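You operate a simulated robot arm through the tools that you are given. There is no shell and no other tool. Be economical: measure what you need, move in short steps, check, and stop when the job is done.

Carry out the task below with a simulated two-armed robot. There is one attempt and no reset: what you move stays moved.

Task
Press out the dripping GLASS cloth and lay it in the cupboard to dry, vent open.
Fine: keep clear of the press as the lever comes down, lever up; upper shelf; shut the door and slide the vent slider open.

It is judged by the outcome, as a careful person would: the job done as asked, and still so three seconds after it is handed in. It fails if anything else is knocked over, pushed out of place, dropped, spilled or broken. Flat cloth is picked up by pressing the open fingertips on it (5 to 10 N) and closing them slowly along it; thin cloth reads only 2 to 8 mm in the jaws.

Robot
Two 7-joint arms with two-finger parallel grippers on one trunk, on a base that drives. Base frame: it is fixed to the floor where the robot stands at the start and does not move with it; the origin is under the middle of the robot, x ahead of it, y to its left, z up. Readings come in m, degrees, newtons and seconds.
The left shoulder is at the start at [0.02, 0.138, 1.3], the right one opposite. With the tool pointing down near the work surface each hand reaches from about 0.1 to 0.46 m from the robot's upright axis, wherever it stands, measured 20 degrees to its own side. Places, roughly: cleaning cupboard door [-0.6, 0, 1]; cloth press [0.3, 0.1, 0.9]; press lever [0.4, 0.1, 1]; upper shelf of the cleaning cupboard [-0.6, 0.2, 1.4]; vent slider [-0.6, 0, 1.2]. Payload 1.57 kg a hand.
The tool frame of a hand sits at the grasp point between the pads (the TCP): z along the fingers, y along the line on which they close. The tips reach 0.03 m beyond it. Largest opening 0.08 m; finger width 0.017, thickness 0.012; the body of the gripper, 0.04 by 0.082 m, starts 0.08 m behind the TCP.
Orientation is that of the tool frame in the base frame, as a unit quaternion [x, y, z, w]. With the fingers straight down and closing along the base's y, the tool's x points along the base's -x, its y along +y and its z along -z.

Tools
- The arms move only by the tool drive_tool. It takes "left_increments", "right_increments" or both (then of equal length, played together; a hand with none holds still); each is a list of rows, each an object (a shift or turn left out is 0, a gripper value left out holds the last) with "travel": the shift along the base's x, y, z in m, a list of three; "rot": the turn, a rotation vector about the base's x, y, z in degrees, a list of three; "jaw": the opening, from 0 (shut) to 1 (fully open). In form: [{"travel": [x, y, z], "rot": [wx, wy, wz], "jaw": jaw}, ...]. A call has 1 to 20 rows; each row is the pose to reach, as a shift and turn from the pose commanded when the call began. A row lasts 0.2 s, in which the tool goes at most 0.05 m and 8.6 degrees; a call with a longer step from one row to the next is refused whole, and so is a gripper value outside its range. A pose out of reach is approached as far as the arm can. The call stops where the force on the tool passes 50 N (or 10 N more than at its start, if that is more) or the arm is blocked; 0.2 s more then pass. Each finger travels about 0.045 m/s and halts on what it meets, pressing with about 43 N; the grip force reading is that of the motor and also rises with nothing between the fingers. The clock runs only during rows and for 0.2 s after the last one: add rows that repeat a pose to give the fingers time. It gives the time, the measured TCP pose, the force on the tool (base axes), the opening and the grip force at its end, in the units of the frame above (readings bear some noise), with the torque about the TCP (base axes, N m) and any sound that the robot's microphone picked up.
- Cameras (640 x 400 px; columns grow to the right, rows downward): "scene" is now at [0.1868, 0.036, 1.2017]; the picture's right is [0.39, -0.92, 0.00], its down [-0.37, -0.16, -0.92] and it looks along [0.84, 0.36, -0.40] (base axes); focal length 214 px, centre (320, 200). "left" rides on the left gripper at [0.072, 0.007, -0.122] in its tool frame; the picture's right is [-0.09, 1.00, 0.00], its down [-0.84, -0.08, -0.54] and it looks along [-0.54, -0.05, 0.84] (tool axes); focal length 238 px, centre (320, 200). "right" rides on the right gripper at [0.072, -0.007, -0.122] in its tool frame; the picture's right is [0.09, 1.00, 0.00], its down [-0.84, 0.08, -0.54] and it looks along [-0.54, 0.05, 0.84] (tool axes); focal length 238 px, centre (320, 200). There is no depth. A picture from a camera that has moved, and an enlarged one, comes with that camera's place and axes in the base frame and with its lens.
- grab_frame(camera): a new picture of that camera. The clock stands still meanwhile.
- slide_trunk(by): slides the trunk up (or, below 0, down) by that many m; the arms and the scene camera ride with it, the base frame stays. It gives what a move gives, with no picture.
- steer(legs): drives the robot by 1 to 6 legs, each [ahead, left, turn to the left] in m, m and degrees, along the robot's own axes; the way and the turn of a leg run together, so that a leg with both is an arc; at most 1.5 m and 180 degrees a leg. The arms and the cameras ride along, it lands a little off, and it stops where it bumps. It gives what a move gives.
- turn_head(pan, tilt): turns the head with the scene camera to pan (to the left, within 60 degrees either way) and tilt (down, from -29 to 69), counted from straight ahead of the robot. It gives what a move gives.
- inspect(camera, box): a new picture of the part [left, top, right, bottom] of that camera's present view, enlarged. The clock stands still meanwhile.
- hand_in(): hands the job in; it is judged then, once.

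Go step by step. Nothing tells you exact positions but the pictures and the camera data: compare them with the known pose of the tool, close in by small moves and look again before you grip or let go. The budget is 120 turns and 100 pictures, counting those below and the enlarged ones. Unless the task says otherwise, let go and move clear before handing in, and close with one line.

The tools are called by a JSON object that holds its "fn" and its "kwargs". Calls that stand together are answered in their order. drive_tool: Moves the arms, as the interface text tells. Its arguments: {"type":"object","properties":{"left_increments":{"type":"array","items":{"type":"object","properties":{"travel":{"type":"array","items":{"type":"number"}},"rot":{"type":"array","items":{"type":"number"}},"jaw":{"type":"number"}}}},"right_increments":{"type":"array","items":{"type":"object","properties":{"travel":{"type":"array","items":{"type":"number"}},"rot":{"type":"array","items":{"type":"number"}},"jaw":{"type":"number"}}}}},"required":[]} The other tools are called the same way: slide_trunk (by) slides the trunk up or down; steer (legs) drives the base; turn_head (pan, tilt) turns the head that bears the scene camera; grab_frame (camera) takes a picture; inspect (camera, box) takes an enlarged picture of a part of a camera's view; hand_in () hands the job in.

At the start:

```text
clock: 0.0
left_tcp_pos: [0.2952, -0.0105, 1.1509]
left_ee_rot: [0.0, 1.0, 0.0, 0.0]
left_contact_force: [-0.2, -0.1, -0.3]
left_ft_torque: [-0.01, -0.02, -0.01]
left_gripper_width: 0.0801
left_finger_force: 0.1
right_tcp_pos: [0.2375, -0.256, 1.0]
right_ee_rot: [0.0, 1.0, 0.0, 0.0]
right_contact_force: [-0.8, 0.3, 0.7]
right_ft_torque: [0.03, -0.02, -0.01]
right_gripper_width: 0.0801
right_finger_force: 0.2
trunk travel left (down, up): [-0.675, 0.565]
robot x, y, heading: [-0.0017, -0.002, -0.0]
head pan, tilt: [23.0, 23.5]
```

scene: 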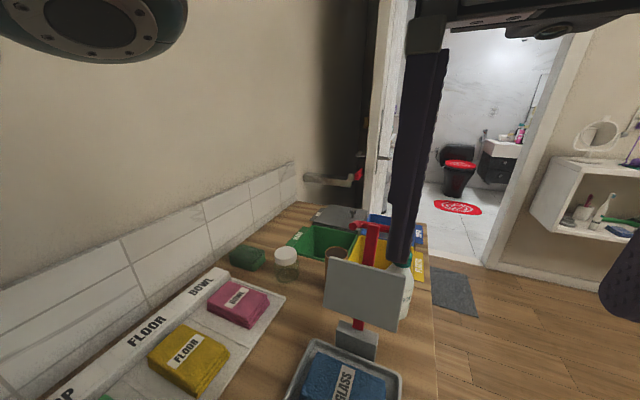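
right: 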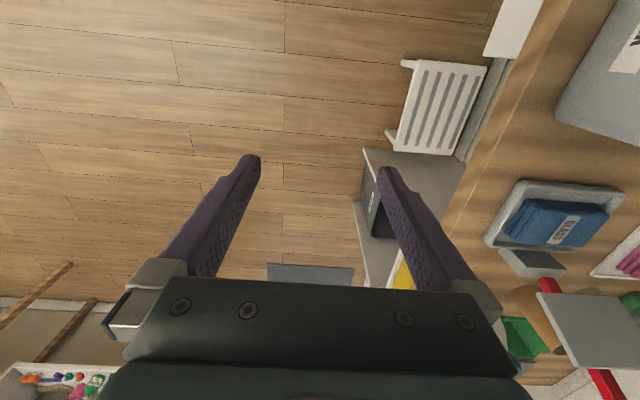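
left: 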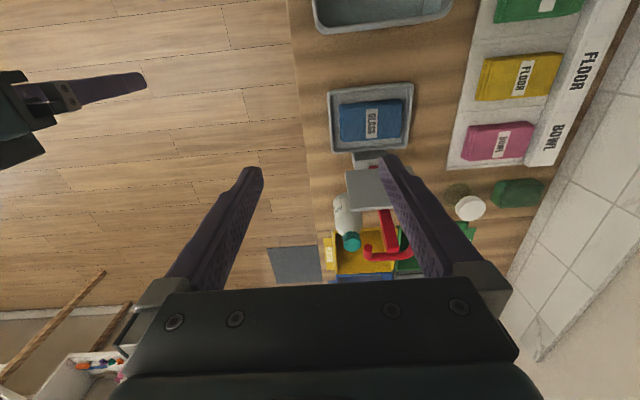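

I see a tray with the blue GLASS cloth near a gray plate with a red lever (the press). I'll look more closely from several head directions.

{"fn": "inspect", "kwargs": {"camera": "scene", "box": [220, 180, 460, 400]}}

{"fn": "turn_head", "kwargs": {"pan": 20, "tilt": 60}}

{"fn": "grab_frame", "kwargs": {"camera": "scene"}}

```text
1.82 times, centred on (340, 290) of scene
camera zoom: at [0.1868, 0.036, 1.2017], right [0.39, -0.92, 0.0], down [-0.37, -0.16, -0.92], along [0.84, 0.36, -0.4], focal length 390 px, centre (284, 36)
```

zoom: 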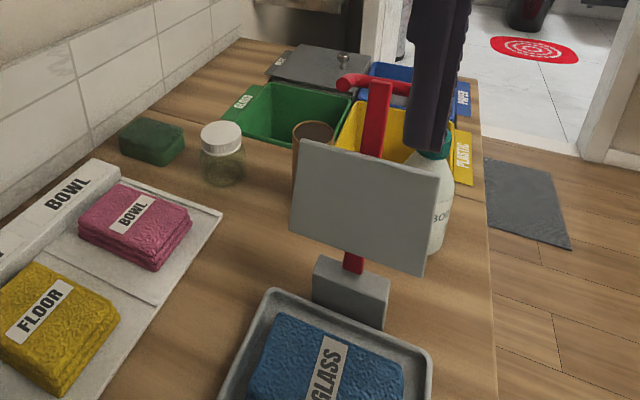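

```text
clock: 1.0
left_tcp_pos: [0.2941, -0.011, 1.1501]
left_ee_rot: [0.0, 1.0, 0.0, 0.001]
left_contact_force: [0.2, -0.3, 0.3]
left_ft_torque: [0.01, 0.02, 0.02]
left_gripper_width: 0.08
left_finger_force: 0.0
right_tcp_pos: [0.2373, -0.2551, 0.9998]
right_ee_rot: [0.001, 1.0, 0.0, 0.0]
right_contact_force: [0.1, -0.1, -0.4]
right_ft_torque: [0.0, 0.02, -0.01]
right_gripper_width: 0.08
right_finger_force: 0.0
trunk travel left (down, up): [-0.675, 0.565]
robot x, y, heading: [0.0016, 0.0015, 0.1]
head pan, tilt: [20.0, 60.0]
```

```text
95 pictures are left
camera scene: at [0.1643, 0.0226, 1.1493], right [0.34, -0.94, 0.0], down [-0.81, -0.3, -0.5], along [0.47, 0.17, -0.87], focal length 214 px, centre (320, 200)
```

scene: 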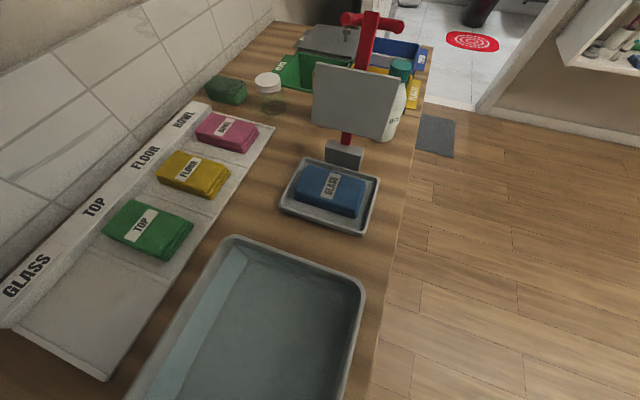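

The cloth is already in the press tray at about (0.33, 0.07, 0.88); the lever's T-handle is at about (0.46, 0.07, 1.04), hinge near (0.41, 0.07). I want closer views of the press, and a view of the cupboard behind me later.

{"fn": "inspect", "kwargs": {"camera": "scene", "box": [260, 0, 440, 250]}}

{"fn": "inspect", "kwargs": {"camera": "left", "box": [300, 70, 500, 280]}}

{"fn": "inspect", "kwargs": {"camera": "right", "box": [460, 150, 640, 400]}}

```text
1.60 times, centred on (350, 125) of scene
camera zoom: at [0.1643, 0.0226, 1.1493], right [0.34, -0.94, 0.0], down [-0.81, -0.3, -0.5], along [0.47, 0.17, -0.87], focal length 343 px, centre (272, 320)
```

zoom: 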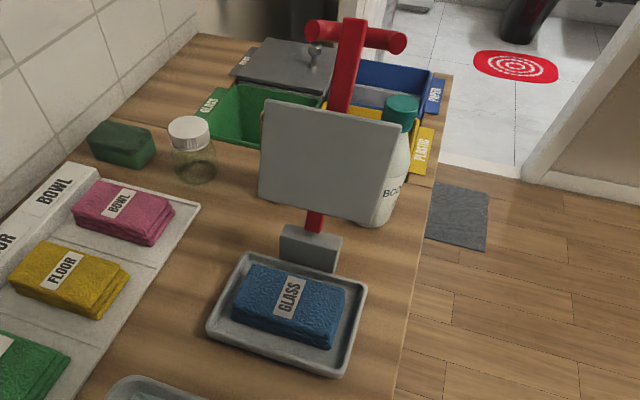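

```text
1.90 times, centred on (400, 175) of left
camera zoom: at [0.2239, -0.0053, 1.2724], right [0.09, 1.0, 0.0], down [0.84, -0.08, 0.54], along [0.54, -0.05, -0.84], focal length 454 px, centre (168, 248)
```

zoom: 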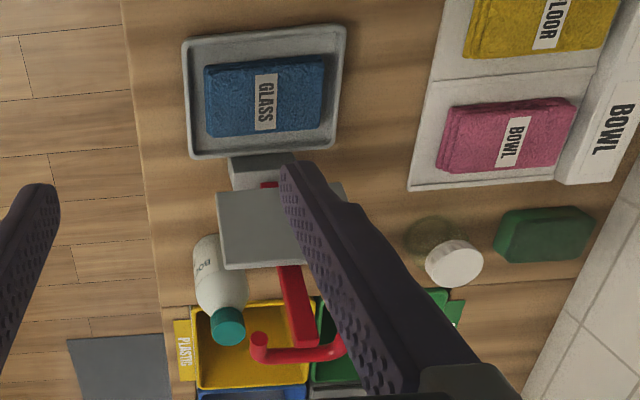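

```text
1.60 times, centred on (550, 275) of right
camera zoom: at [0.1639, -0.2619, 1.1211], right [-0.09, 1.0, 0.0], down [0.84, 0.08, 0.54], along [0.54, 0.05, -0.84], focal length 381 px, centre (-48, 80)
```

zoom: 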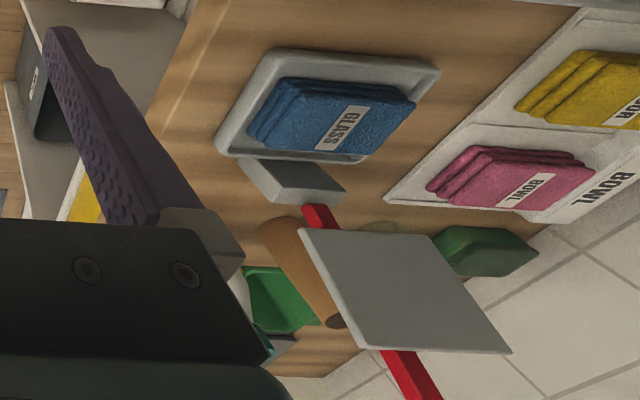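

The press geometry: hinge about (0.39, 0.065, 0.92), handle bar along y at about (0.46, 0.068, 1.04), swinging toward me. I'll yaw the left hand 90° so the fingers can straddle the bar, staying high.

{"fn": "drive_tool", "kwargs": {"left_increments": [{"travel": [0, 0, 0.01], "rot": [0, 0, 8.2], "jaw": 0.7}, {"travel": [0.01, 0.01, 0.02], "rot": [0, 0, 16.4]}, {"travel": [0.02, 0.02, 0.03], "rot": [0, 0, 24.6]}, {"travel": [0.03, 0.03, 0.03], "rot": [0, 0, 32.8]}, {"travel": [0.045, 0.04, 0.03], "rot": [0, 0, 41]}, {"travel": [0.06, 0.05, 0.03], "rot": [0, 0, 49.2]}, {"travel": [0.075, 0.06, 0.03], "rot": [0, 0, 57.4]}, {"travel": [0.09, 0.07, 0.03], "rot": [0, 0, 65.6]}, {"travel": [0.105, 0.078, 0.03], "rot": [0, 0, 73.8]}, {"travel": [0.12, 0.078, 0.03], "rot": [0, 0, 82]}, {"travel": [0.14, 0.078, 0.03], "rot": [0, 0, 90]}, {"travel": [0.165, 0.078, 0.03], "rot": [0, 0, 90]}]}}

{"fn": "grab_frame", "kwargs": {"camera": "left"}}

{"fn": "turn_head", "kwargs": {"pan": 10, "tilt": 35}}

{"fn": "grab_frame", "kwargs": {"camera": "scene"}}

```text
clock: 3.8
left_tcp_pos: [0.4464, 0.0743, 1.1484]
left_ee_rot: [0.708, -0.706, -0.023, 0.023]
left_contact_force: [-0.3, 0.5, 0.1]
left_ft_torque: [0.01, 0.0, 0.04]
left_gripper_width: 0.0561
left_finger_force: 0.1
left hand out of reach, approached as far as the arm can: row 12
right_tcp_pos: [0.2375, -0.2564, 1.0001]
right_ee_rot: [0.0, 1.0, -0.001, 0.0]
right_contact_force: [0.1, 0.0, -0.4]
right_ft_torque: [-0.01, 0.02, -0.01]
right_gripper_width: 0.08
right_finger_force: 0.1
trunk travel left (down, up): [-0.675, 0.565]
robot x, y, heading: [-0.0016, 0.0005, -0.2]
head pan, tilt: [20.0, 60.0]
stopped in row 12 (left hand): the arm was blocked; the commanded pose is now the measured one
```

```text
91 pictures are left
camera left: at [0.449, 0.0007, 1.2719], right [-0.99, 0.09, 0.07], down [0.11, 0.84, 0.54], along [-0.01, 0.54, -0.84], focal length 238 px, centre (320, 200)
```

left: 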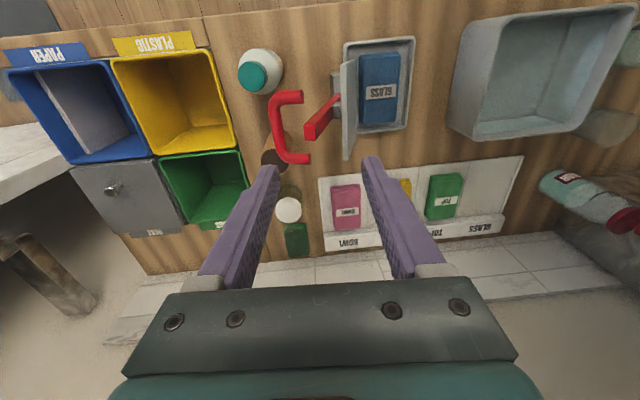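

```text
clock: 4.7
left_tcp_pos: [0.4472, 0.0738, 1.1488]
left_ee_rot: [0.709, -0.705, -0.023, 0.023]
left_contact_force: [0.9, 0.6, 0.5]
left_ft_torque: [0.0, -0.01, 0.0]
left_gripper_width: 0.0557
left_finger_force: 0.0
right_tcp_pos: [0.2376, -0.2558, 1.0001]
right_ee_rot: [0.002, 1.0, -0.001, 0.0]
right_contact_force: [0.4, 0.8, -0.4]
right_ft_torque: [0.0, 0.03, -0.02]
right_gripper_width: 0.08
right_finger_force: 0.1
trunk travel left (down, up): [-0.675, 0.565]
robot x, y, heading: [-0.0002, 0.0003, 0.0]
head pan, tilt: [10.0, 35.0]
```

```text
90 pictures are left
camera scene: at [0.1883, 0.0151, 1.1834], right [0.17, -0.98, 0.0], down [-0.57, -0.1, -0.82], along [0.81, 0.14, -0.57], focal length 214 px, centre (320, 200)
```

scene: 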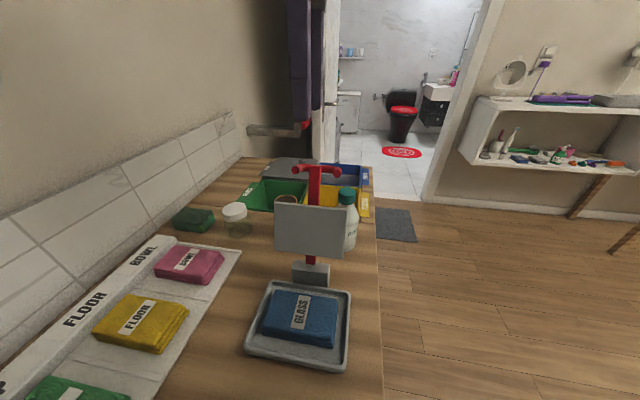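

The handle looks like a red loop just behind the arm's end; I'll zoom in to understand its shape.

{"fn": "inspect", "kwargs": {"camera": "left", "box": [230, 40, 430, 180]}}

{"fn": "inspect", "kwargs": {"camera": "scene", "box": [230, 140, 400, 380]}}

```text
2.86 times, centred on (330, 110) of left
camera zoom: at [0.4491, 0.0009, 1.2722], right [-0.99, 0.09, 0.06], down [0.11, 0.84, 0.54], along [-0.01, 0.54, -0.84], focal length 681 px, centre (291, 457)
```

zoom: 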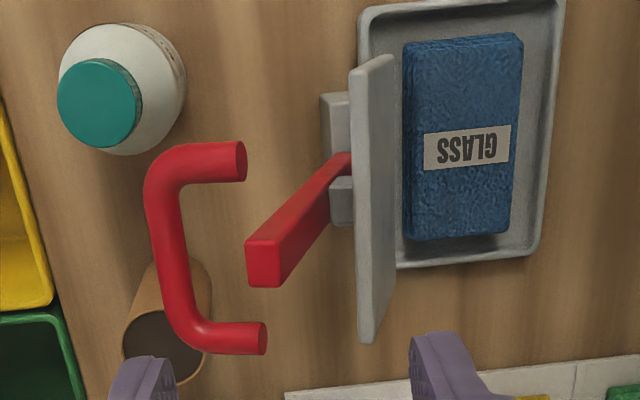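

```text
1.67 times, centred on (315, 260) of scene
camera zoom: at [0.1883, 0.0151, 1.1834], right [0.17, -0.98, 0.0], down [-0.57, -0.1, -0.82], along [0.81, 0.14, -0.57], focal length 358 px, centre (328, 100)
```

zoom: 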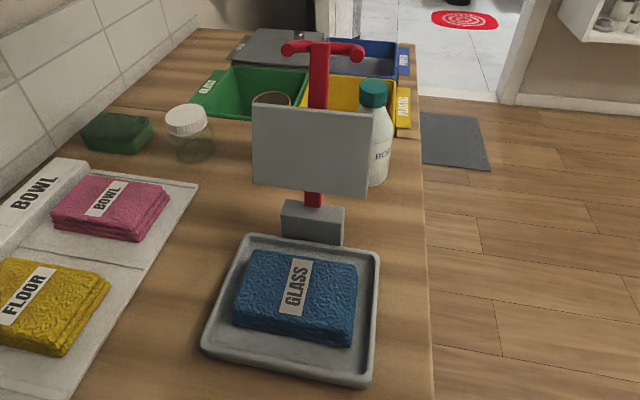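

The D-handle sits just behind the arm's end, its crossbar at about (0.48, 0.063, 1.035). I'm short on reach, so I'll check whether there's room to drive forward a little.

{"fn": "turn_head", "kwargs": {"pan": 0, "tilt": 69}}

{"fn": "grab_frame", "kwargs": {"camera": "scene"}}

```text
clock: 5.7
left_tcp_pos: [0.4471, 0.0739, 1.1501]
left_ee_rot: [0.708, -0.705, -0.024, 0.022]
left_contact_force: [-0.3, 0.2, 0.2]
left_ft_torque: [0.0, 0.02, -0.01]
left_gripper_width: 0.0559
left_finger_force: 0.1
right_tcp_pos: [0.237, -0.2558, 1.0001]
right_ee_rot: [0.0, 1.0, 0.0, 0.0]
right_contact_force: [0.5, 1.0, 1.0]
right_ft_torque: [-0.02, -0.03, 0.01]
right_gripper_width: 0.0801
right_finger_force: 0.0
trunk travel left (down, up): [-0.675, 0.565]
robot x, y, heading: [0.0002, 0.0006, 0.3]
head pan, tilt: [0.0, 68.8]
```

```text
87 pictures are left
camera scene: at [0.1576, -0.0002, 1.1399], right [0.0, -1.0, 0.0], down [-0.93, 0.0, -0.36], along [0.36, 0.0, -0.93], focal length 214 px, centre (320, 200)
```

scene: 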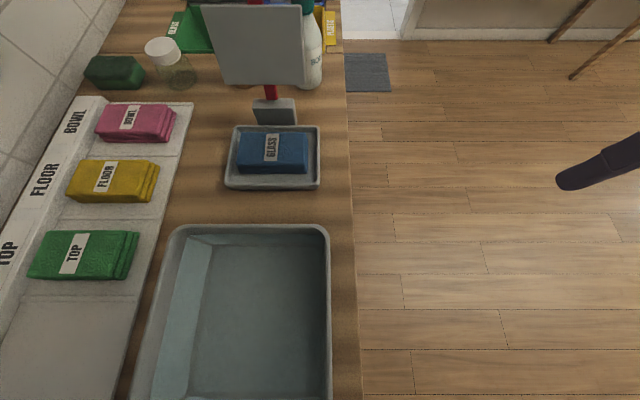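

The counter is ahead and left; I'll try a small advance of 6 cm, which should be safe and stops at contact.

{"fn": "steer", "kwargs": {"legs": [[0.06, 0, 0]]}}

```text
clock: 6.7
left_tcp_pos: [0.5082, 0.0742, 1.1485]
left_ee_rot: [0.708, -0.705, -0.024, 0.022]
left_contact_force: [0.3, -0.2, 0.1]
left_ft_torque: [-0.02, 0.02, -0.02]
left_gripper_width: 0.0559
left_finger_force: 0.2
right_tcp_pos: [0.2967, -0.2561, 0.9994]
right_ee_rot: [0.0, 1.0, -0.001, 0.0]
right_contact_force: [0.5, -0.1, -0.8]
right_ft_torque: [-0.01, -0.04, 0.01]
right_gripper_width: 0.0799
right_finger_force: 0.1
trunk travel left (down, up): [-0.675, 0.565]
robot x, y, heading: [0.0553, -0.0022, 0.0]
head pan, tilt: [0.0, 68.8]
```

Good, it moved. Now I'll center the fingers above the crossbar and look.

{"fn": "drive_tool", "kwargs": {"left_increments": [{"travel": [-0.01, -0.006, 0], "jaw": 0.45}, {"travel": [-0.026, -0.011, -0.02]}, {"travel": [-0.026, -0.011, -0.045]}, {"travel": [-0.026, -0.011, -0.045]}]}}

{"fn": "inspect", "kwargs": {"camera": "left", "box": [200, 60, 440, 300]}}

{"fn": "turn_head", "kwargs": {"pan": 8, "tilt": 25}}

{"fn": "inspect", "kwargs": {"camera": "scene", "box": [220, 80, 440, 300]}}

```text
clock: 7.7
left_tcp_pos: [0.4791, 0.0626, 1.1045]
left_ee_rot: [0.709, -0.705, -0.023, 0.023]
left_contact_force: [0.3, -0.1, 0.4]
left_ft_torque: [0.01, 0.02, -0.01]
left_gripper_width: 0.036
left_finger_force: 0.0
right_tcp_pos: [0.2967, -0.2563, 1.0008]
right_ee_rot: [-0.001, 1.0, 0.0, 0.0]
right_contact_force: [-0.9, -0.2, 0.4]
right_ft_torque: [0.04, 0.0, 0.01]
right_gripper_width: 0.0799
right_finger_force: 0.0
trunk travel left (down, up): [-0.675, 0.565]
robot x, y, heading: [0.0588, -0.0021, -0.1]
head pan, tilt: [0.0, 68.8]
```

```text
1.67 times, centred on (320, 180) of left
camera zoom: at [0.4821, -0.0088, 1.2267], right [-0.99, 0.09, 0.07], down [0.11, 0.84, 0.54], along [-0.01, 0.54, -0.84], focal length 397 px, centre (320, 233)
```

zoom: 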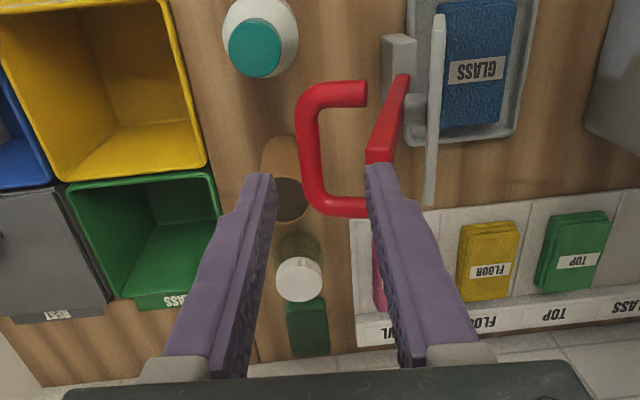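

```text
clock: 8.8
left_tcp_pos: [0.4795, 0.0638, 1.1045]
left_ee_rot: [0.708, -0.705, -0.023, 0.023]
left_contact_force: [-0.6, 0.5, 0.0]
left_ft_torque: [-0.01, -0.01, 0.0]
left_gripper_width: 0.036
left_finger_force: 0.0
right_tcp_pos: [0.2972, -0.2563, 0.9998]
right_ee_rot: [-0.001, 1.0, -0.001, -0.001]
right_contact_force: [0.0, 1.0, 0.6]
right_ft_torque: [-0.03, -0.02, -0.02]
right_gripper_width: 0.0801
right_finger_force: 0.2
trunk travel left (down, up): [-0.675, 0.565]
robot x, y, heading: [0.0606, -0.0011, 0.2]
head pan, tilt: [8.0, 25.0]
```

```text
1.82 times, centred on (330, 190) of scene
camera zoom: at [0.2529, 0.0125, 1.1992], right [0.14, -0.99, 0.0], down [-0.42, -0.06, -0.91], along [0.9, 0.13, -0.42], focal length 390 px, centre (302, 218)
```

zoom: 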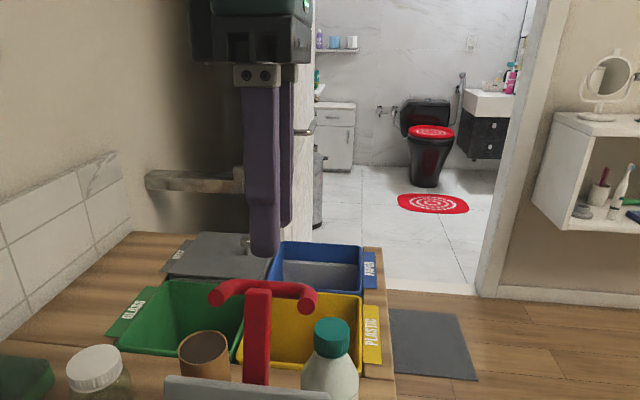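

The fingers straddle the crossbar nicely. I'll narrow the jaw to 24 mm, nudge +2 mm in x, and lower over the bar.

{"fn": "drive_tool", "kwargs": {"left_increments": [{"travel": [0.003, 0.003, 0], "jaw": 0.31}, {"travel": [0.003, 0.003, 0]}, {"travel": [0.003, 0.003, -0.02]}, {"travel": [0.003, 0.003, -0.035]}, {"travel": [0.003, 0.003, -0.05]}, {"travel": [0.003, 0.003, -0.06]}, {"travel": [0.003, 0.003, -0.06]}]}}

{"fn": "inspect", "kwargs": {"camera": "left", "box": [200, 60, 440, 300]}}

{"fn": "inspect", "kwargs": {"camera": "scene", "box": [220, 80, 440, 300]}}

```text
clock: 10.4
left_tcp_pos: [0.4852, 0.0652, 1.0451]
left_ee_rot: [0.708, -0.706, -0.023, 0.024]
left_contact_force: [0.4, 0.1, 0.1]
left_ft_torque: [-0.02, -0.02, 0.0]
left_gripper_width: 0.0249
left_finger_force: 0.1
right_tcp_pos: [0.295, -0.2561, 0.9998]
right_ee_rot: [0.0, 1.0, -0.001, 0.001]
right_contact_force: [0.3, -0.3, 0.1]
right_ft_torque: [0.01, 0.01, -0.01]
right_gripper_width: 0.08
right_finger_force: 0.2
trunk travel left (down, up): [-0.675, 0.565]
robot x, y, heading: [0.0632, -0.0004, -0.1]
head pan, tilt: [8.0, 25.0]
```

```text
1.67 times, centred on (320, 180) of left
camera zoom: at [0.4869, -0.0076, 1.1672], right [-0.99, 0.09, 0.07], down [0.11, 0.84, 0.54], along [-0.01, 0.54, -0.84], focal length 397 px, centre (320, 233)
```

zoom: 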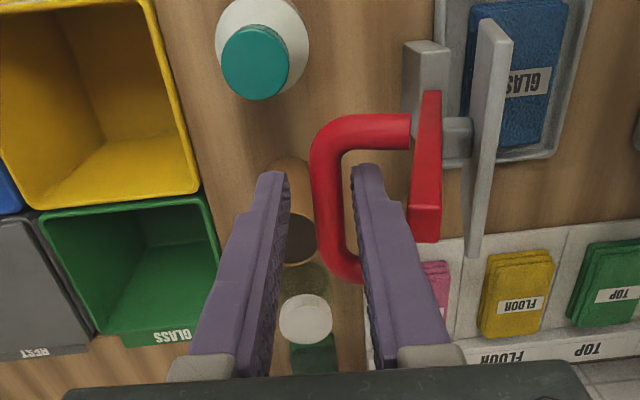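

```text
1.82 times, centred on (330, 190) of scene
camera zoom: at [0.2529, 0.0125, 1.1993], right [0.14, -0.99, 0.0], down [-0.42, -0.06, -0.91], along [0.9, 0.13, -0.42], focal length 390 px, centre (302, 218)
```

zoom: 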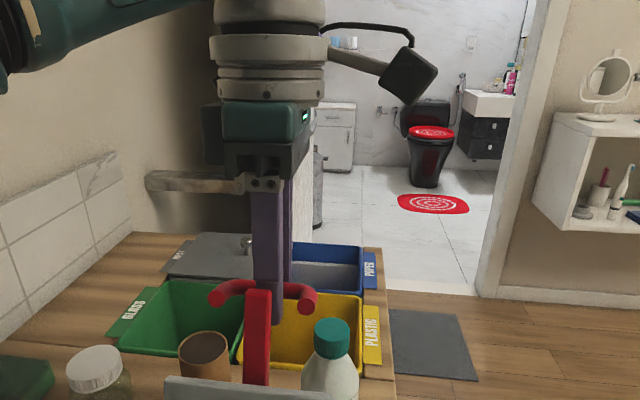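

The inner finger is inside the handle loop. I'll raise slightly so only the tips hold the bar, close on it, and swing the first 20° of the arc.

{"fn": "drive_tool", "kwargs": {"left_increments": [{"travel": [-0.003, 0, 0.007]}, {"travel": [-0.003, 0, 0.007], "jaw": 0.05}, {"travel": [-0.003, 0, 0.007]}, {"travel": [-0.003, 0, 0.007]}]}}

{"fn": "drive_tool", "kwargs": {"left_increments": [{"travel": [-0.011, 0, 0.0066]}, {"travel": [-0.0225, 0, 0.0122]}, {"travel": [-0.0345, 0, 0.0168]}, {"travel": [-0.0468, 0, 0.0203]}]}}

{"fn": "grab_frame", "kwargs": {"camera": "left"}}

```text
clock: 11.4
left_tcp_pos: [0.4812, 0.0658, 1.051]
left_ee_rot: [0.708, -0.705, -0.025, 0.023]
left_contact_force: [-2.0, -0.3, 0.7]
left_ft_torque: [-0.04, 0.03, 0.42]
left_gripper_width: 0.0116
left_finger_force: 29.6
right_tcp_pos: [0.2988, -0.2567, 1.0003]
right_ee_rot: [0.0, 1.0, -0.001, 0.0]
right_contact_force: [-0.6, 1.0, -0.5]
right_ft_torque: [-0.01, 0.01, -0.01]
right_gripper_width: 0.0804
right_finger_force: 0.1
trunk travel left (down, up): [-0.675, 0.565]
robot x, y, heading: [0.0618, -0.0019, -0.1]
head pan, tilt: [8.0, 25.0]
```

```text
clock: 12.4
left_tcp_pos: [0.4338, 0.0649, 1.073]
left_ee_rot: [0.708, -0.706, -0.023, 0.024]
left_contact_force: [2.3, -2.4, 3.2]
left_ft_torque: [-0.57, -0.17, 0.44]
left_gripper_width: 0.0118
left_finger_force: 29.4
right_tcp_pos: [0.2981, -0.2569, 1.0002]
right_ee_rot: [0.0, 1.0, -0.001, 0.0]
right_contact_force: [-0.3, 0.3, 0.1]
right_ft_torque: [0.02, 0.04, -0.01]
right_gripper_width: 0.08
right_finger_force: 0.1
trunk travel left (down, up): [-0.675, 0.565]
robot x, y, heading: [0.0586, 0.0046, -0.2]
head pan, tilt: [8.0, 25.0]
```

```text
82 pictures are left
camera left: at [0.4361, -0.0069, 1.1956], right [-0.99, 0.09, 0.06], down [0.11, 0.84, 0.54], along [-0.01, 0.54, -0.84], focal length 238 px, centre (320, 200)
```

left: 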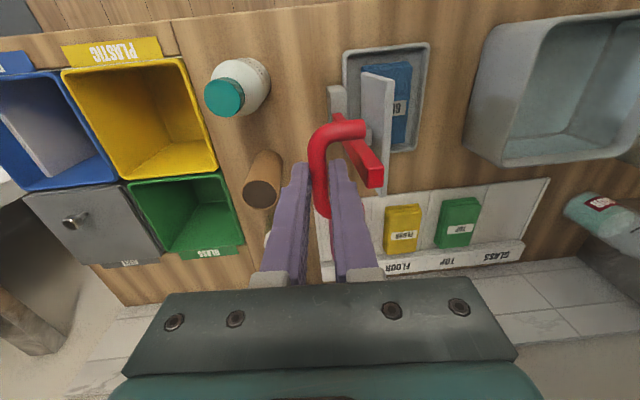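

The lever follows with little force. I continue over the top to about 40° past vertical.

{"fn": "drive_tool", "kwargs": {"left_increments": [{"travel": [-0.0126, 0, 0.0024]}, {"travel": [-0.0254, 0, 0.0037]}, {"travel": [-0.0382, 0, 0.0039]}, {"travel": [-0.051, 0, 0.003]}, {"travel": [-0.0637, 0, 0.001]}, {"travel": [-0.0761, 0, -0.0021]}, {"travel": [-0.0882, 0, -0.0063]}, {"travel": [-0.0999, 0, -0.0116]}]}}

{"fn": "grab_frame", "kwargs": {"camera": "left"}}

{"fn": "turn_head", "kwargs": {"pan": 20, "tilt": 55}}

{"fn": "grab_frame", "kwargs": {"camera": "scene"}}

```text
clock: 14.2
left_tcp_pos: [0.3329, 0.0653, 1.0605]
left_ee_rot: [0.708, -0.705, -0.023, 0.023]
left_contact_force: [0.3, 1.5, 1.6]
left_ft_torque: [-0.06, -0.09, 0.28]
left_gripper_width: 0.0115
left_finger_force: 28.9
right_tcp_pos: [0.2971, -0.2565, 0.9999]
right_ee_rot: [0.0, 1.0, 0.0, 0.0]
right_contact_force: [0.9, -0.1, 0.4]
right_ft_torque: [0.0, -0.01, 0.02]
right_gripper_width: 0.0799
right_finger_force: 0.1
trunk travel left (down, up): [-0.675, 0.565]
robot x, y, heading: [0.0621, -0.002, 0.0]
head pan, tilt: [8.0, 25.0]
```

```text
81 pictures are left
camera left: at [0.3361, -0.007, 1.1829], right [-0.99, 0.09, 0.07], down [0.11, 0.84, 0.54], along [-0.01, 0.54, -0.84], focal length 238 px, centre (320, 200)
```

left: 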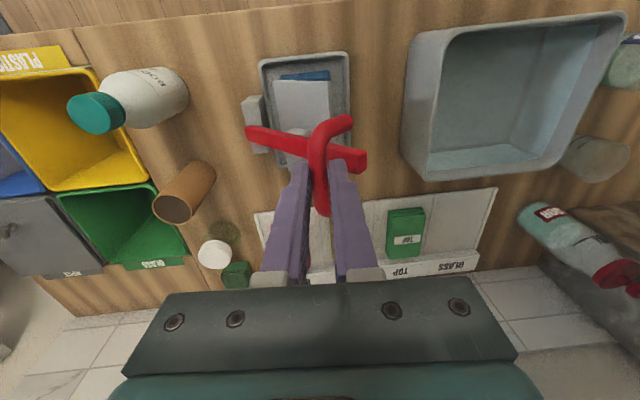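

```text
clock: 15.1
left_tcp_pos: [0.334, 0.066, 1.0593]
left_ee_rot: [0.708, -0.706, -0.024, 0.023]
left_contact_force: [-3.7, 0.6, 3.9]
left_ft_torque: [-0.01, 0.08, 0.31]
left_gripper_width: 0.0116
left_finger_force: 29.2
right_tcp_pos: [0.2966, -0.2557, 1.0008]
right_ee_rot: [0.0, 1.0, -0.001, -0.001]
right_contact_force: [0.0, -0.1, -0.6]
right_ft_torque: [-0.01, -0.04, 0.02]
right_gripper_width: 0.0802
right_finger_force: 0.1
trunk travel left (down, up): [-0.675, 0.565]
robot x, y, heading: [0.0613, 0.0002, 0.1]
head pan, tilt: [20.0, 55.0]
```

```text
80 pictures are left
camera scene: at [0.2293, 0.0244, 1.1553], right [0.34, -0.94, 0.0], down [-0.77, -0.28, -0.57], along [0.54, 0.2, -0.82], focal length 214 px, centre (320, 200)
```

scene: 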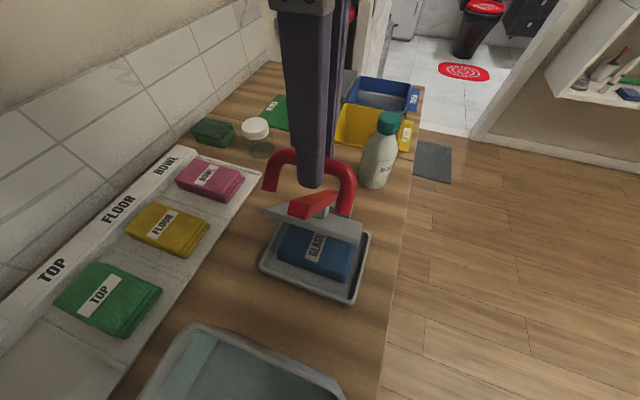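

Plate is folding down over the cloth. Continue the arc to near contact.

{"fn": "drive_tool", "kwargs": {"left_increments": [{"travel": [-0.0112, 0, -0.0062]}, {"travel": [-0.0218, 0, -0.0134]}, {"travel": [-0.0318, 0, -0.0215]}, {"travel": [-0.041, 0, -0.0304]}, {"travel": [-0.0494, 0, -0.0401]}, {"travel": [-0.0569, 0, -0.0505]}, {"travel": [-0.0635, 0, -0.0615]}, {"travel": [-0.0691, 0, -0.073]}]}}

{"fn": "grab_frame", "kwargs": {"camera": "left"}}

{"fn": "grab_frame", "kwargs": {"camera": "scene"}}

```text
clock: 16.9
left_tcp_pos: [0.2709, 0.0658, 0.9882]
left_ee_rot: [0.71, -0.704, -0.022, 0.019]
left_contact_force: [13.5, 4.2, -8.1]
left_ft_torque: [-0.5, -0.13, -0.01]
left_gripper_width: 0.0116
left_finger_force: 28.7
left hand out of reach, approached as far as the arm can: row 2, 3, 4, 5, 6, 7
right_tcp_pos: [0.2983, -0.2558, 1.0006]
right_ee_rot: [-0.001, 1.0, 0.001, 0.0]
right_contact_force: [-0.2, -0.3, 0.0]
right_ft_torque: [-0.03, 0.03, -0.03]
right_gripper_width: 0.0797
right_finger_force: 0.2
trunk travel left (down, up): [-0.675, 0.565]
robot x, y, heading: [0.0608, -0.0022, -0.1]
head pan, tilt: [20.0, 55.0]
```

```text
79 pictures are left
camera left: at [0.2716, -0.0063, 1.1096], right [-0.99, 0.08, 0.06], down [0.1, 0.84, 0.54], along [0.0, 0.54, -0.84], focal length 238 px, centre (320, 200)
```

left: 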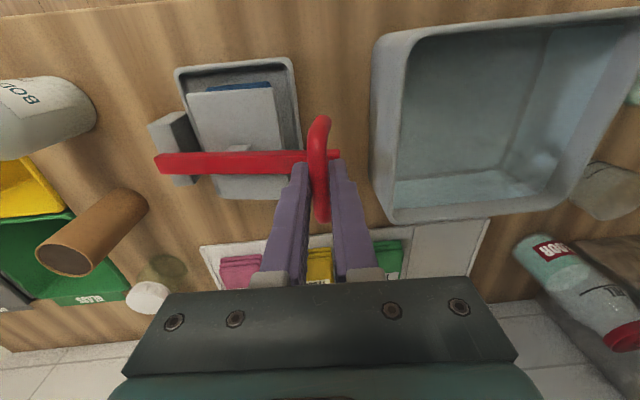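

```text
78 pictures are left
camera scene: at [0.2315, 0.0248, 1.1553], right [0.34, -0.94, 0.0], down [-0.77, -0.28, -0.58], along [0.54, 0.2, -0.82], focal length 214 px, centre (320, 200)
```

scene: 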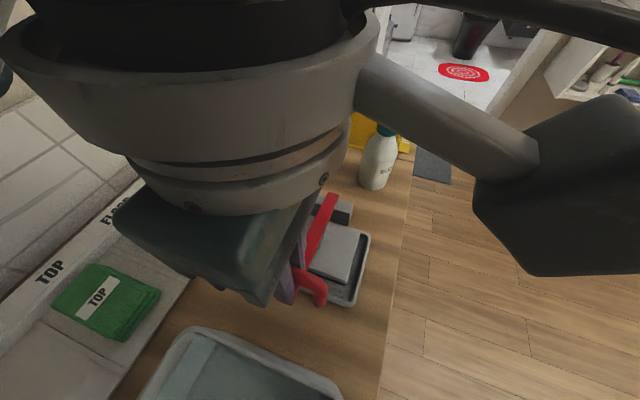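

The plate is nearly on the cloth; the arm is getting cramped close to the body. I'll try pushing straight down first.

{"fn": "drive_tool", "kwargs": {"left_increments": [{"travel": [0, 0, -0.01]}, {"travel": [0, 0, -0.02]}, {"travel": [-0.002, 0, -0.03]}, {"travel": [-0.003, 0, -0.04]}]}}

{"fn": "grab_frame", "kwargs": {"camera": "left"}}

```text
clock: 17.9
left_tcp_pos: [0.2581, 0.0651, 0.9482]
left_ee_rot: [0.707, -0.707, -0.025, 0.026]
left_contact_force: [-22.6, 4.1, 24.2]
left_ft_torque: [0.03, 0.14, -0.02]
left_gripper_width: 0.0115
left_finger_force: 29.1
right_tcp_pos: [0.2941, -0.2561, 0.9985]
right_ee_rot: [-0.001, 1.0, 0.0, -0.002]
right_contact_force: [0.3, 0.4, 0.5]
right_ft_torque: [-0.02, 0.01, -0.01]
right_gripper_width: 0.0799
right_finger_force: 0.1
trunk travel left (down, up): [-0.675, 0.565]
robot x, y, heading: [0.0604, 0.0023, -0.2]
head pan, tilt: [20.0, 55.0]
```

```text
77 pictures are left
camera left: at [0.2604, -0.0069, 1.071], right [-0.99, 0.09, 0.07], down [0.12, 0.84, 0.53], along [-0.01, 0.54, -0.84], focal length 238 px, centre (320, 200)
```

left: 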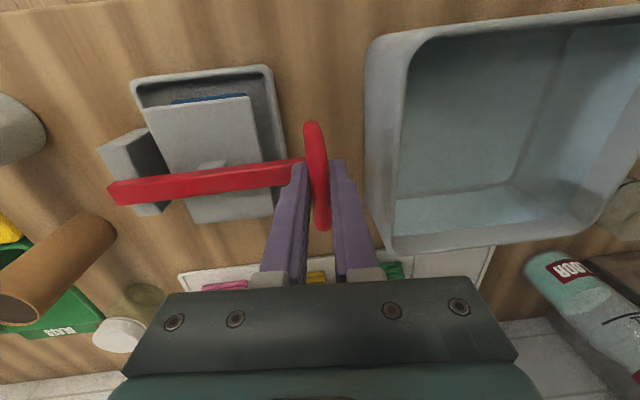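

Contact with 24 N reaction; the plate is on the cloth. I'll press a bit further and hold.

{"fn": "drive_tool", "kwargs": {"left_increments": [{"travel": [-0.004, 0, -0.005]}, {"travel": [-0.006, 0, -0.01]}, {"travel": [-0.006, 0, -0.014]}, {"travel": [-0.006, 0, -0.014]}, {"travel": [-0.006, 0, -0.014]}, {"travel": [-0.006, 0, -0.014]}, {"travel": [-0.006, 0, -0.014]}, {"travel": [-0.006, 0, -0.014]}]}}

{"fn": "inspect", "kwargs": {"camera": "left", "box": [80, 40, 360, 240]}}

```text
clock: 18.3
left_tcp_pos: [0.2569, 0.0643, 0.947]
left_ee_rot: [-0.706, 0.707, 0.023, -0.026]
left_contact_force: [-11.8, 4.4, 29.1]
left_ft_torque: [0.69, -0.44, -0.03]
left_gripper_width: 0.0117
left_finger_force: 28.6
right_tcp_pos: [0.2958, -0.2547, 0.999]
right_ee_rot: [0.0, 1.0, 0.0, -0.002]
right_contact_force: [0.4, -0.2, 0.4]
right_ft_torque: [0.0, 0.0, 0.02]
right_gripper_width: 0.0801
right_finger_force: 0.0
trunk travel left (down, up): [-0.675, 0.565]
robot x, y, heading: [0.0598, 0.0011, 0.2]
head pan, tilt: [20.0, 55.0]
stopped in row 2 (left hand): the force on the tool passed its limit at 58 N (the readings are from after the stop); the commanded pose is now the measured one
```

```text
2.00 times, centred on (220, 140) of left
camera zoom: at [0.2594, -0.0066, 1.0699], right [-0.99, 0.09, 0.07], down [0.12, 0.84, 0.53], along [-0.01, 0.54, -0.84], focal length 477 px, centre (520, 320)
```

zoom: 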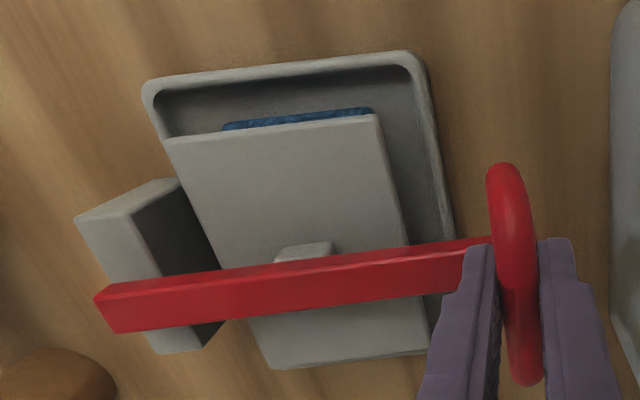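

The press bottoms out (58 N peak). I'll hold a moderate press for about a second and a half.

{"fn": "drive_tool", "kwargs": {"left_increments": [{"travel": [0, 0, -0.002]}, {"travel": [0, 0, -0.003]}, {"travel": [0, 0, -0.003]}, {"travel": [0, 0, -0.003]}, {"travel": [0, 0, -0.003]}, {"travel": [0, 0, -0.003]}, {"travel": [0, 0, -0.003]}, {"travel": [0, 0, -0.003]}]}}

{"fn": "grab_frame", "kwargs": {"camera": "scene"}}

```text
clock: 18.7
left_tcp_pos: [0.2575, 0.0656, 0.9475]
left_ee_rot: [-0.705, 0.709, 0.022, -0.027]
left_contact_force: [-10.8, 6.3, 28.1]
left_ft_torque: [0.49, -0.48, 0.05]
left_gripper_width: 0.0113
left_finger_force: 28.9
right_tcp_pos: [0.2959, -0.2546, 0.9991]
right_ee_rot: [0.0, 1.0, 0.0, 0.0]
right_contact_force: [0.3, -0.2, 0.0]
right_ft_torque: [-0.03, 0.01, 0.01]
right_gripper_width: 0.0799
right_finger_force: 0.1
trunk travel left (down, up): [-0.675, 0.565]
robot x, y, heading: [0.0604, -0.0037, 0.2]
head pan, tilt: [20.0, 55.0]
stopped in row 1 (left hand): the force on the tool passed its limit at 54 N (the readings are from after the stop); the commanded pose is now the measured one
```

```text
75 pictures are left
camera scene: at [0.2282, 0.0258, 1.155], right [0.34, -0.94, 0.0], down [-0.77, -0.28, -0.57], along [0.54, 0.2, -0.82], focal length 214 px, centre (320, 200)
```

scene: 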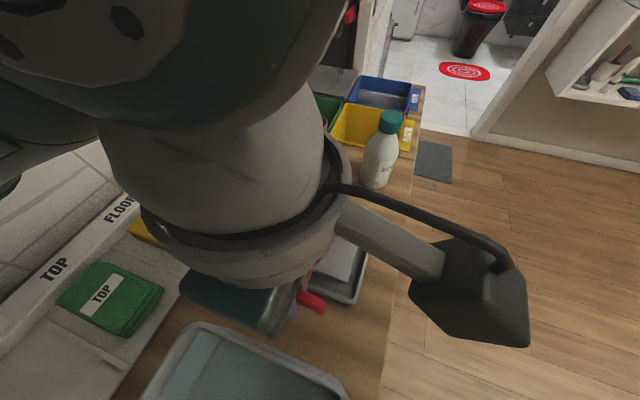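

It's fully bottomed. I'll dwell about a second, then raise the lever back along the same arc.

{"fn": "drive_tool", "kwargs": {"left_increments": [{"travel": [0, 0, 0]}, {"travel": [0, 0, 0]}, {"travel": [0, 0, 0]}, {"travel": [0, 0, 0]}, {"travel": [0, 0, 0]}, {"travel": [0, 0, 0]}]}}

{"fn": "drive_tool", "kwargs": {"left_increments": [{"travel": [0.001, 0, 0.01]}, {"travel": [0.003, 0, 0.02]}, {"travel": [0.006, 0, 0.033]}, {"travel": [0.011, 0, 0.045]}, {"travel": [0.017, 0, 0.056]}, {"travel": [0.0245, 0, 0.0665]}, {"travel": [0.033, 0, 0.076]}, {"travel": [0.042, 0, 0.085]}, {"travel": [0.052, 0, 0.093]}, {"travel": [0.063, 0, 0.1]}, {"travel": [0.074, 0, 0.1065]}]}}

{"fn": "grab_frame", "kwargs": {"camera": "left"}}

```text
clock: 20.1
left_tcp_pos: [0.2561, 0.0661, 0.9456]
left_ee_rot: [-0.705, 0.708, 0.021, -0.027]
left_contact_force: [-16.5, 6.9, 43.6]
left_ft_torque: [0.19, -0.46, 0.03]
left_gripper_width: 0.0112
left_finger_force: 29.1
right_tcp_pos: [0.2947, -0.255, 1.0]
right_ee_rot: [0.0, 1.0, 0.001, -0.001]
right_contact_force: [-0.5, -0.1, 1.0]
right_ft_torque: [0.01, -0.04, -0.03]
right_gripper_width: 0.08
right_finger_force: 0.1
trunk travel left (down, up): [-0.675, 0.565]
robot x, y, heading: [0.0622, -0.0008, 0.0]
head pan, tilt: [20.0, 55.0]
```

```text
clock: 22.5
left_tcp_pos: [0.3311, 0.0635, 1.0532]
left_ee_rot: [-0.705, 0.709, 0.02, -0.027]
left_contact_force: [9.5, 1.8, -19.6]
left_ft_torque: [0.44, -0.11, 0.36]
left_gripper_width: 0.0117
left_finger_force: 28.6
left hand out of reach, approached as far as the arm can: row 6, 7, 8
right_tcp_pos: [0.2947, -0.2567, 1.0004]
right_ee_rot: [0.0, 1.0, 0.001, 0.0]
right_contact_force: [0.2, -0.3, 0.2]
right_ft_torque: [0.03, 0.0, 0.0]
right_gripper_width: 0.08
right_finger_force: 0.0
trunk travel left (down, up): [-0.675, 0.565]
robot x, y, heading: [0.0571, 0.0025, 0.1]
head pan, tilt: [20.0, 55.0]
```

```text
74 pictures are left
camera left: at [0.3333, -0.0079, 1.1768], right [-0.99, 0.1, 0.06], down [0.12, 0.84, 0.53], along [0.0, 0.53, -0.85], focal length 238 px, centre (320, 200)
```

left: 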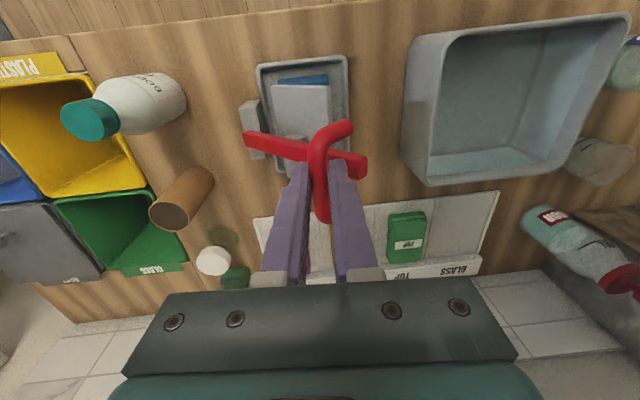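

The lever is rising with it; I reverse the rest of the arc back to the original upright rest.

{"fn": "drive_tool", "kwargs": {"left_increments": [{"travel": [0.0127, 0, 0.0023]}, {"travel": [0.0248, 0, 0.0055]}, {"travel": [0.0372, 0, 0.0076]}, {"travel": [0.0495, 0, 0.0096]}, {"travel": [0.062, 0, 0.0105]}, {"travel": [0.0745, 0, 0.0103]}, {"travel": [0.087, 0, 0.009]}, {"travel": [0.099, 0, 0.0066]}, {"travel": [0.111, 0, 0.0036]}, {"travel": [0.1225, 0, -0.001]}, {"travel": [0.134, 0, -0.006]}, {"travel": [0.1455, 0, -0.0125]}]}}

{"fn": "grab_frame", "kwargs": {"camera": "left"}}

{"fn": "grab_frame", "kwargs": {"camera": "scene"}}

```text
clock: 25.1
left_tcp_pos: [0.4772, 0.0627, 1.0391]
left_ee_rot: [-0.705, 0.708, 0.021, -0.027]
left_contact_force: [-2.0, -3.1, -1.0]
left_ft_torque: [0.57, 0.15, 0.46]
left_gripper_width: 0.0115
left_finger_force: 28.9
right_tcp_pos: [0.2962, -0.2565, 1.0003]
right_ee_rot: [0.0, 1.0, 0.0, 0.0]
right_contact_force: [1.2, -0.5, 0.6]
right_ft_torque: [-0.02, -0.01, 0.01]
right_gripper_width: 0.08
right_finger_force: 0.1
trunk travel left (down, up): [-0.675, 0.565]
robot x, y, heading: [0.0618, 0.0012, -0.1]
head pan, tilt: [20.0, 55.0]
```

```text
73 pictures are left
camera left: at [0.4793, -0.0086, 1.163], right [-0.99, 0.1, 0.07], down [0.12, 0.84, 0.53], along [-0.01, 0.53, -0.85], focal length 238 px, centre (320, 200)
```

left: 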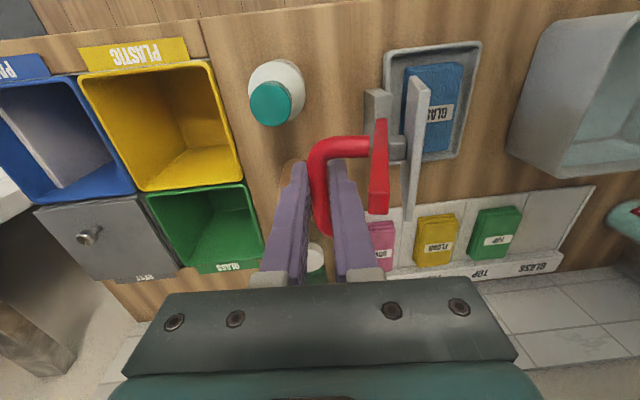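

```text
72 pictures are left
camera scene: at [0.2287, 0.024, 1.1551], right [0.34, -0.94, 0.0], down [-0.77, -0.28, -0.57], along [0.54, 0.2, -0.82], focal length 214 px, centre (320, 200)
```

scene: 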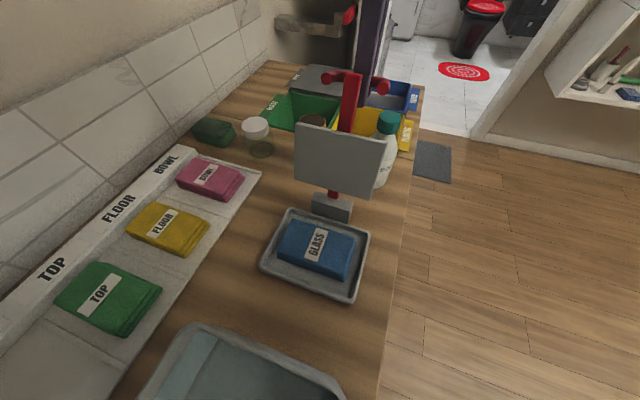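

The lever is up at its starting place. I nudge it to its stop, release, and lift out.

{"fn": "drive_tool", "kwargs": {"left_increments": [{"travel": [0.004, 0, -0.003]}, {"travel": [0.006, 0, -0.004]}, {"travel": [0.006, 0, -0.004], "jaw": 0.31}, {"travel": [0.006, 0, -0.004]}, {"travel": [0.006, 0, -0.004]}]}}

{"fn": "drive_tool", "kwargs": {"left_increments": [{"travel": [0.001, 0, 0.015]}, {"travel": [0.001, 0, 0.04]}, {"travel": [0.001, 0, 0.08]}, {"travel": [-0.03, 0, 0.11], "jaw": 0.31}, {"travel": [-0.08, 0, 0.11]}]}}

{"fn": "grab_frame", "kwargs": {"camera": "left"}}

{"fn": "inspect", "kwargs": {"camera": "scene", "box": [220, 50, 440, 320]}}

```text
clock: 26.3
left_tcp_pos: [0.4833, 0.0631, 1.0365]
left_ee_rot: [-0.705, 0.708, 0.02, -0.027]
left_contact_force: [-0.3, 0.4, 0.4]
left_ft_torque: [-0.03, -0.04, -0.01]
left_gripper_width: 0.0248
left_finger_force: 0.1
right_tcp_pos: [0.2968, -0.2566, 0.9998]
right_ee_rot: [0.0, 1.0, -0.002, 0.0]
right_contact_force: [-0.3, 0.4, 0.4]
right_ft_torque: [0.03, 0.01, -0.01]
right_gripper_width: 0.0804
right_finger_force: 0.0
trunk travel left (down, up): [-0.675, 0.565]
robot x, y, heading: [0.0594, 0.0035, 0.1]
head pan, tilt: [20.0, 55.0]
```

```text
clock: 27.5
left_tcp_pos: [0.4019, 0.0647, 1.146]
left_ee_rot: [-0.706, 0.707, 0.021, -0.026]
left_contact_force: [0.2, 0.0, 0.5]
left_ft_torque: [0.02, 0.0, -0.03]
left_gripper_width: 0.0248
left_finger_force: 0.1
right_tcp_pos: [0.2962, -0.256, 1.0008]
right_ee_rot: [0.0, 1.0, 0.001, 0.0]
right_contact_force: [0.0, -0.3, -0.3]
right_ft_torque: [0.01, 0.0, -0.01]
right_gripper_width: 0.0799
right_finger_force: 0.1
trunk travel left (down, up): [-0.675, 0.565]
robot x, y, heading: [0.0641, -0.0018, 0.0]
head pan, tilt: [20.0, 55.0]
```

```text
71 pictures are left
camera left: at [0.4042, -0.0069, 1.2697], right [-0.99, 0.09, 0.07], down [0.11, 0.84, 0.53], along [-0.01, 0.53, -0.85], focal length 238 px, centre (320, 200)
```

left: 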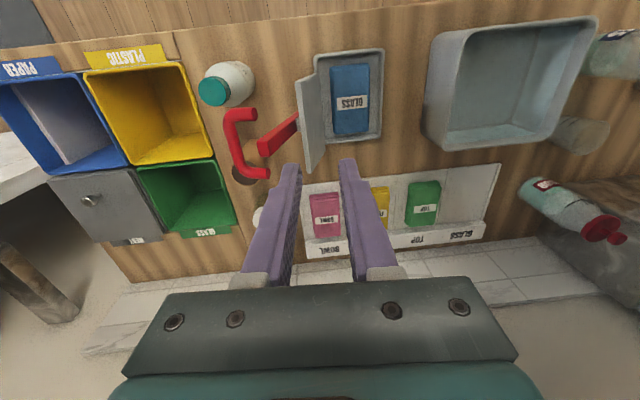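

```text
1.48 times, centred on (330, 185) of scene
camera zoom: at [0.2289, 0.0244, 1.1552], right [0.34, -0.94, 0.0], down [-0.77, -0.28, -0.57], along [0.54, 0.2, -0.82], focal length 318 px, centre (305, 222)
```

zoom: 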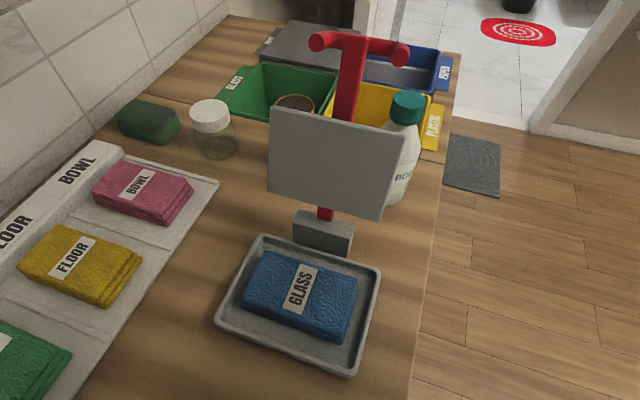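

Lever stays up and the cloth has been pressed. Before lifting the cloth, I'll look at the cupboard behind me: turning right in steps to see.

{"fn": "drive_tool", "kwargs": {"left_increments": [{"travel": [-0.03, 0, 0.02]}, {"travel": [-0.07, 0, 0.04]}]}}

{"fn": "turn_head", "kwargs": {"pan": -60, "tilt": 15}}

{"fn": "steer", "kwargs": {"legs": [[0, 0, -90]]}}

{"fn": "grab_frame", "kwargs": {"camera": "scene"}}

```text
clock: 28.3
left_tcp_pos: [0.302, 0.0674, 1.134]
left_ee_rot: [0.702, -0.699, -0.096, 0.101]
left_contact_force: [0.1, -0.7, 0.6]
left_ft_torque: [0.01, -0.01, -0.04]
left_gripper_width: 0.0249
left_finger_force: 0.1
right_tcp_pos: [0.2966, -0.2555, 1.0008]
right_ee_rot: [0.0, 1.0, 0.0, 0.001]
right_contact_force: [-1.1, 0.0, -0.6]
right_ft_torque: [0.0, 0.0, 0.0]
right_gripper_width: 0.0801
right_finger_force: 0.1
trunk travel left (down, up): [-0.675, 0.565]
robot x, y, heading: [0.0634, 0.0008, 0.0]
head pan, tilt: [20.0, 55.0]
stopped in row 2 (left hand): the arm was blocked; the commanded pose is now the measured one
```

```text
clock: 29.9
left_tcp_pos: [0.304, 0.0673, 1.1353]
left_ee_rot: [0.702, -0.699, -0.097, 0.101]
left_contact_force: [-0.3, 0.4, -0.5]
left_ft_torque: [0.04, -0.01, 0.01]
left_gripper_width: 0.025
left_finger_force: 0.0
right_tcp_pos: [0.2957, -0.2561, 1.0005]
right_ee_rot: [0.0, 1.0, 0.0, 0.0]
right_contact_force: [0.2, 0.9, -0.1]
right_ft_torque: [0.0, 0.01, -0.01]
right_gripper_width: 0.0801
right_finger_force: 0.0
trunk travel left (down, up): [-0.675, 0.565]
robot x, y, heading: [0.0609, 0.0004, -0.2]
head pan, tilt: [-60.0, 15.0]
```

```text
clock: 32.3
left_tcp_pos: [0.3077, -0.119, 1.1362]
left_ee_rot: [-0.423, 0.896, 0.119, -0.06]
left_contact_force: [-1.1, 0.3, 0.6]
left_ft_torque: [-0.01, 0.03, -0.02]
left_gripper_width: 0.0249
left_finger_force: 0.1
right_tcp_pos: [0.0957, -0.3661, 1.0009]
right_ee_rot: [0.342, 0.94, -0.003, 0.007]
right_contact_force: [0.1, 0.2, 0.6]
right_ft_torque: [0.02, 0.03, -0.02]
right_gripper_width: 0.0801
right_finger_force: 0.1
trunk travel left (down, up): [-0.675, 0.565]
robot x, y, heading: [0.0683, -0.0115, -40.0]
head pan, tilt: [-60.0, 15.0]
stopped in leg 1: the robot was blocked; the commanded pose is now the measured one
```

```text
69 pictures are left
camera scene: at [0.1385, -0.1708, 1.2161], right [-0.98, 0.17, -0.01], down [0.06, 0.25, -0.97], along [-0.17, -0.95, -0.25], focal length 214 px, centre (320, 200)
```

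scene: 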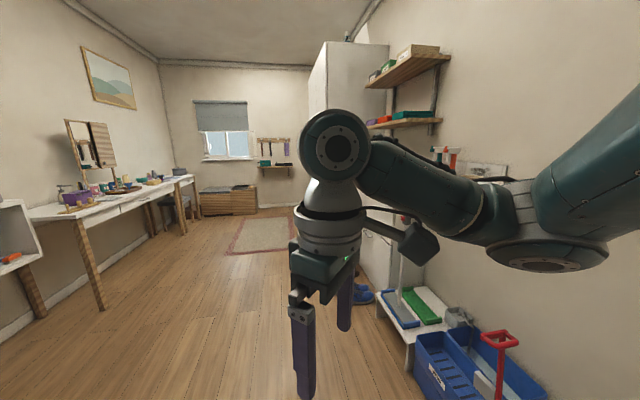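

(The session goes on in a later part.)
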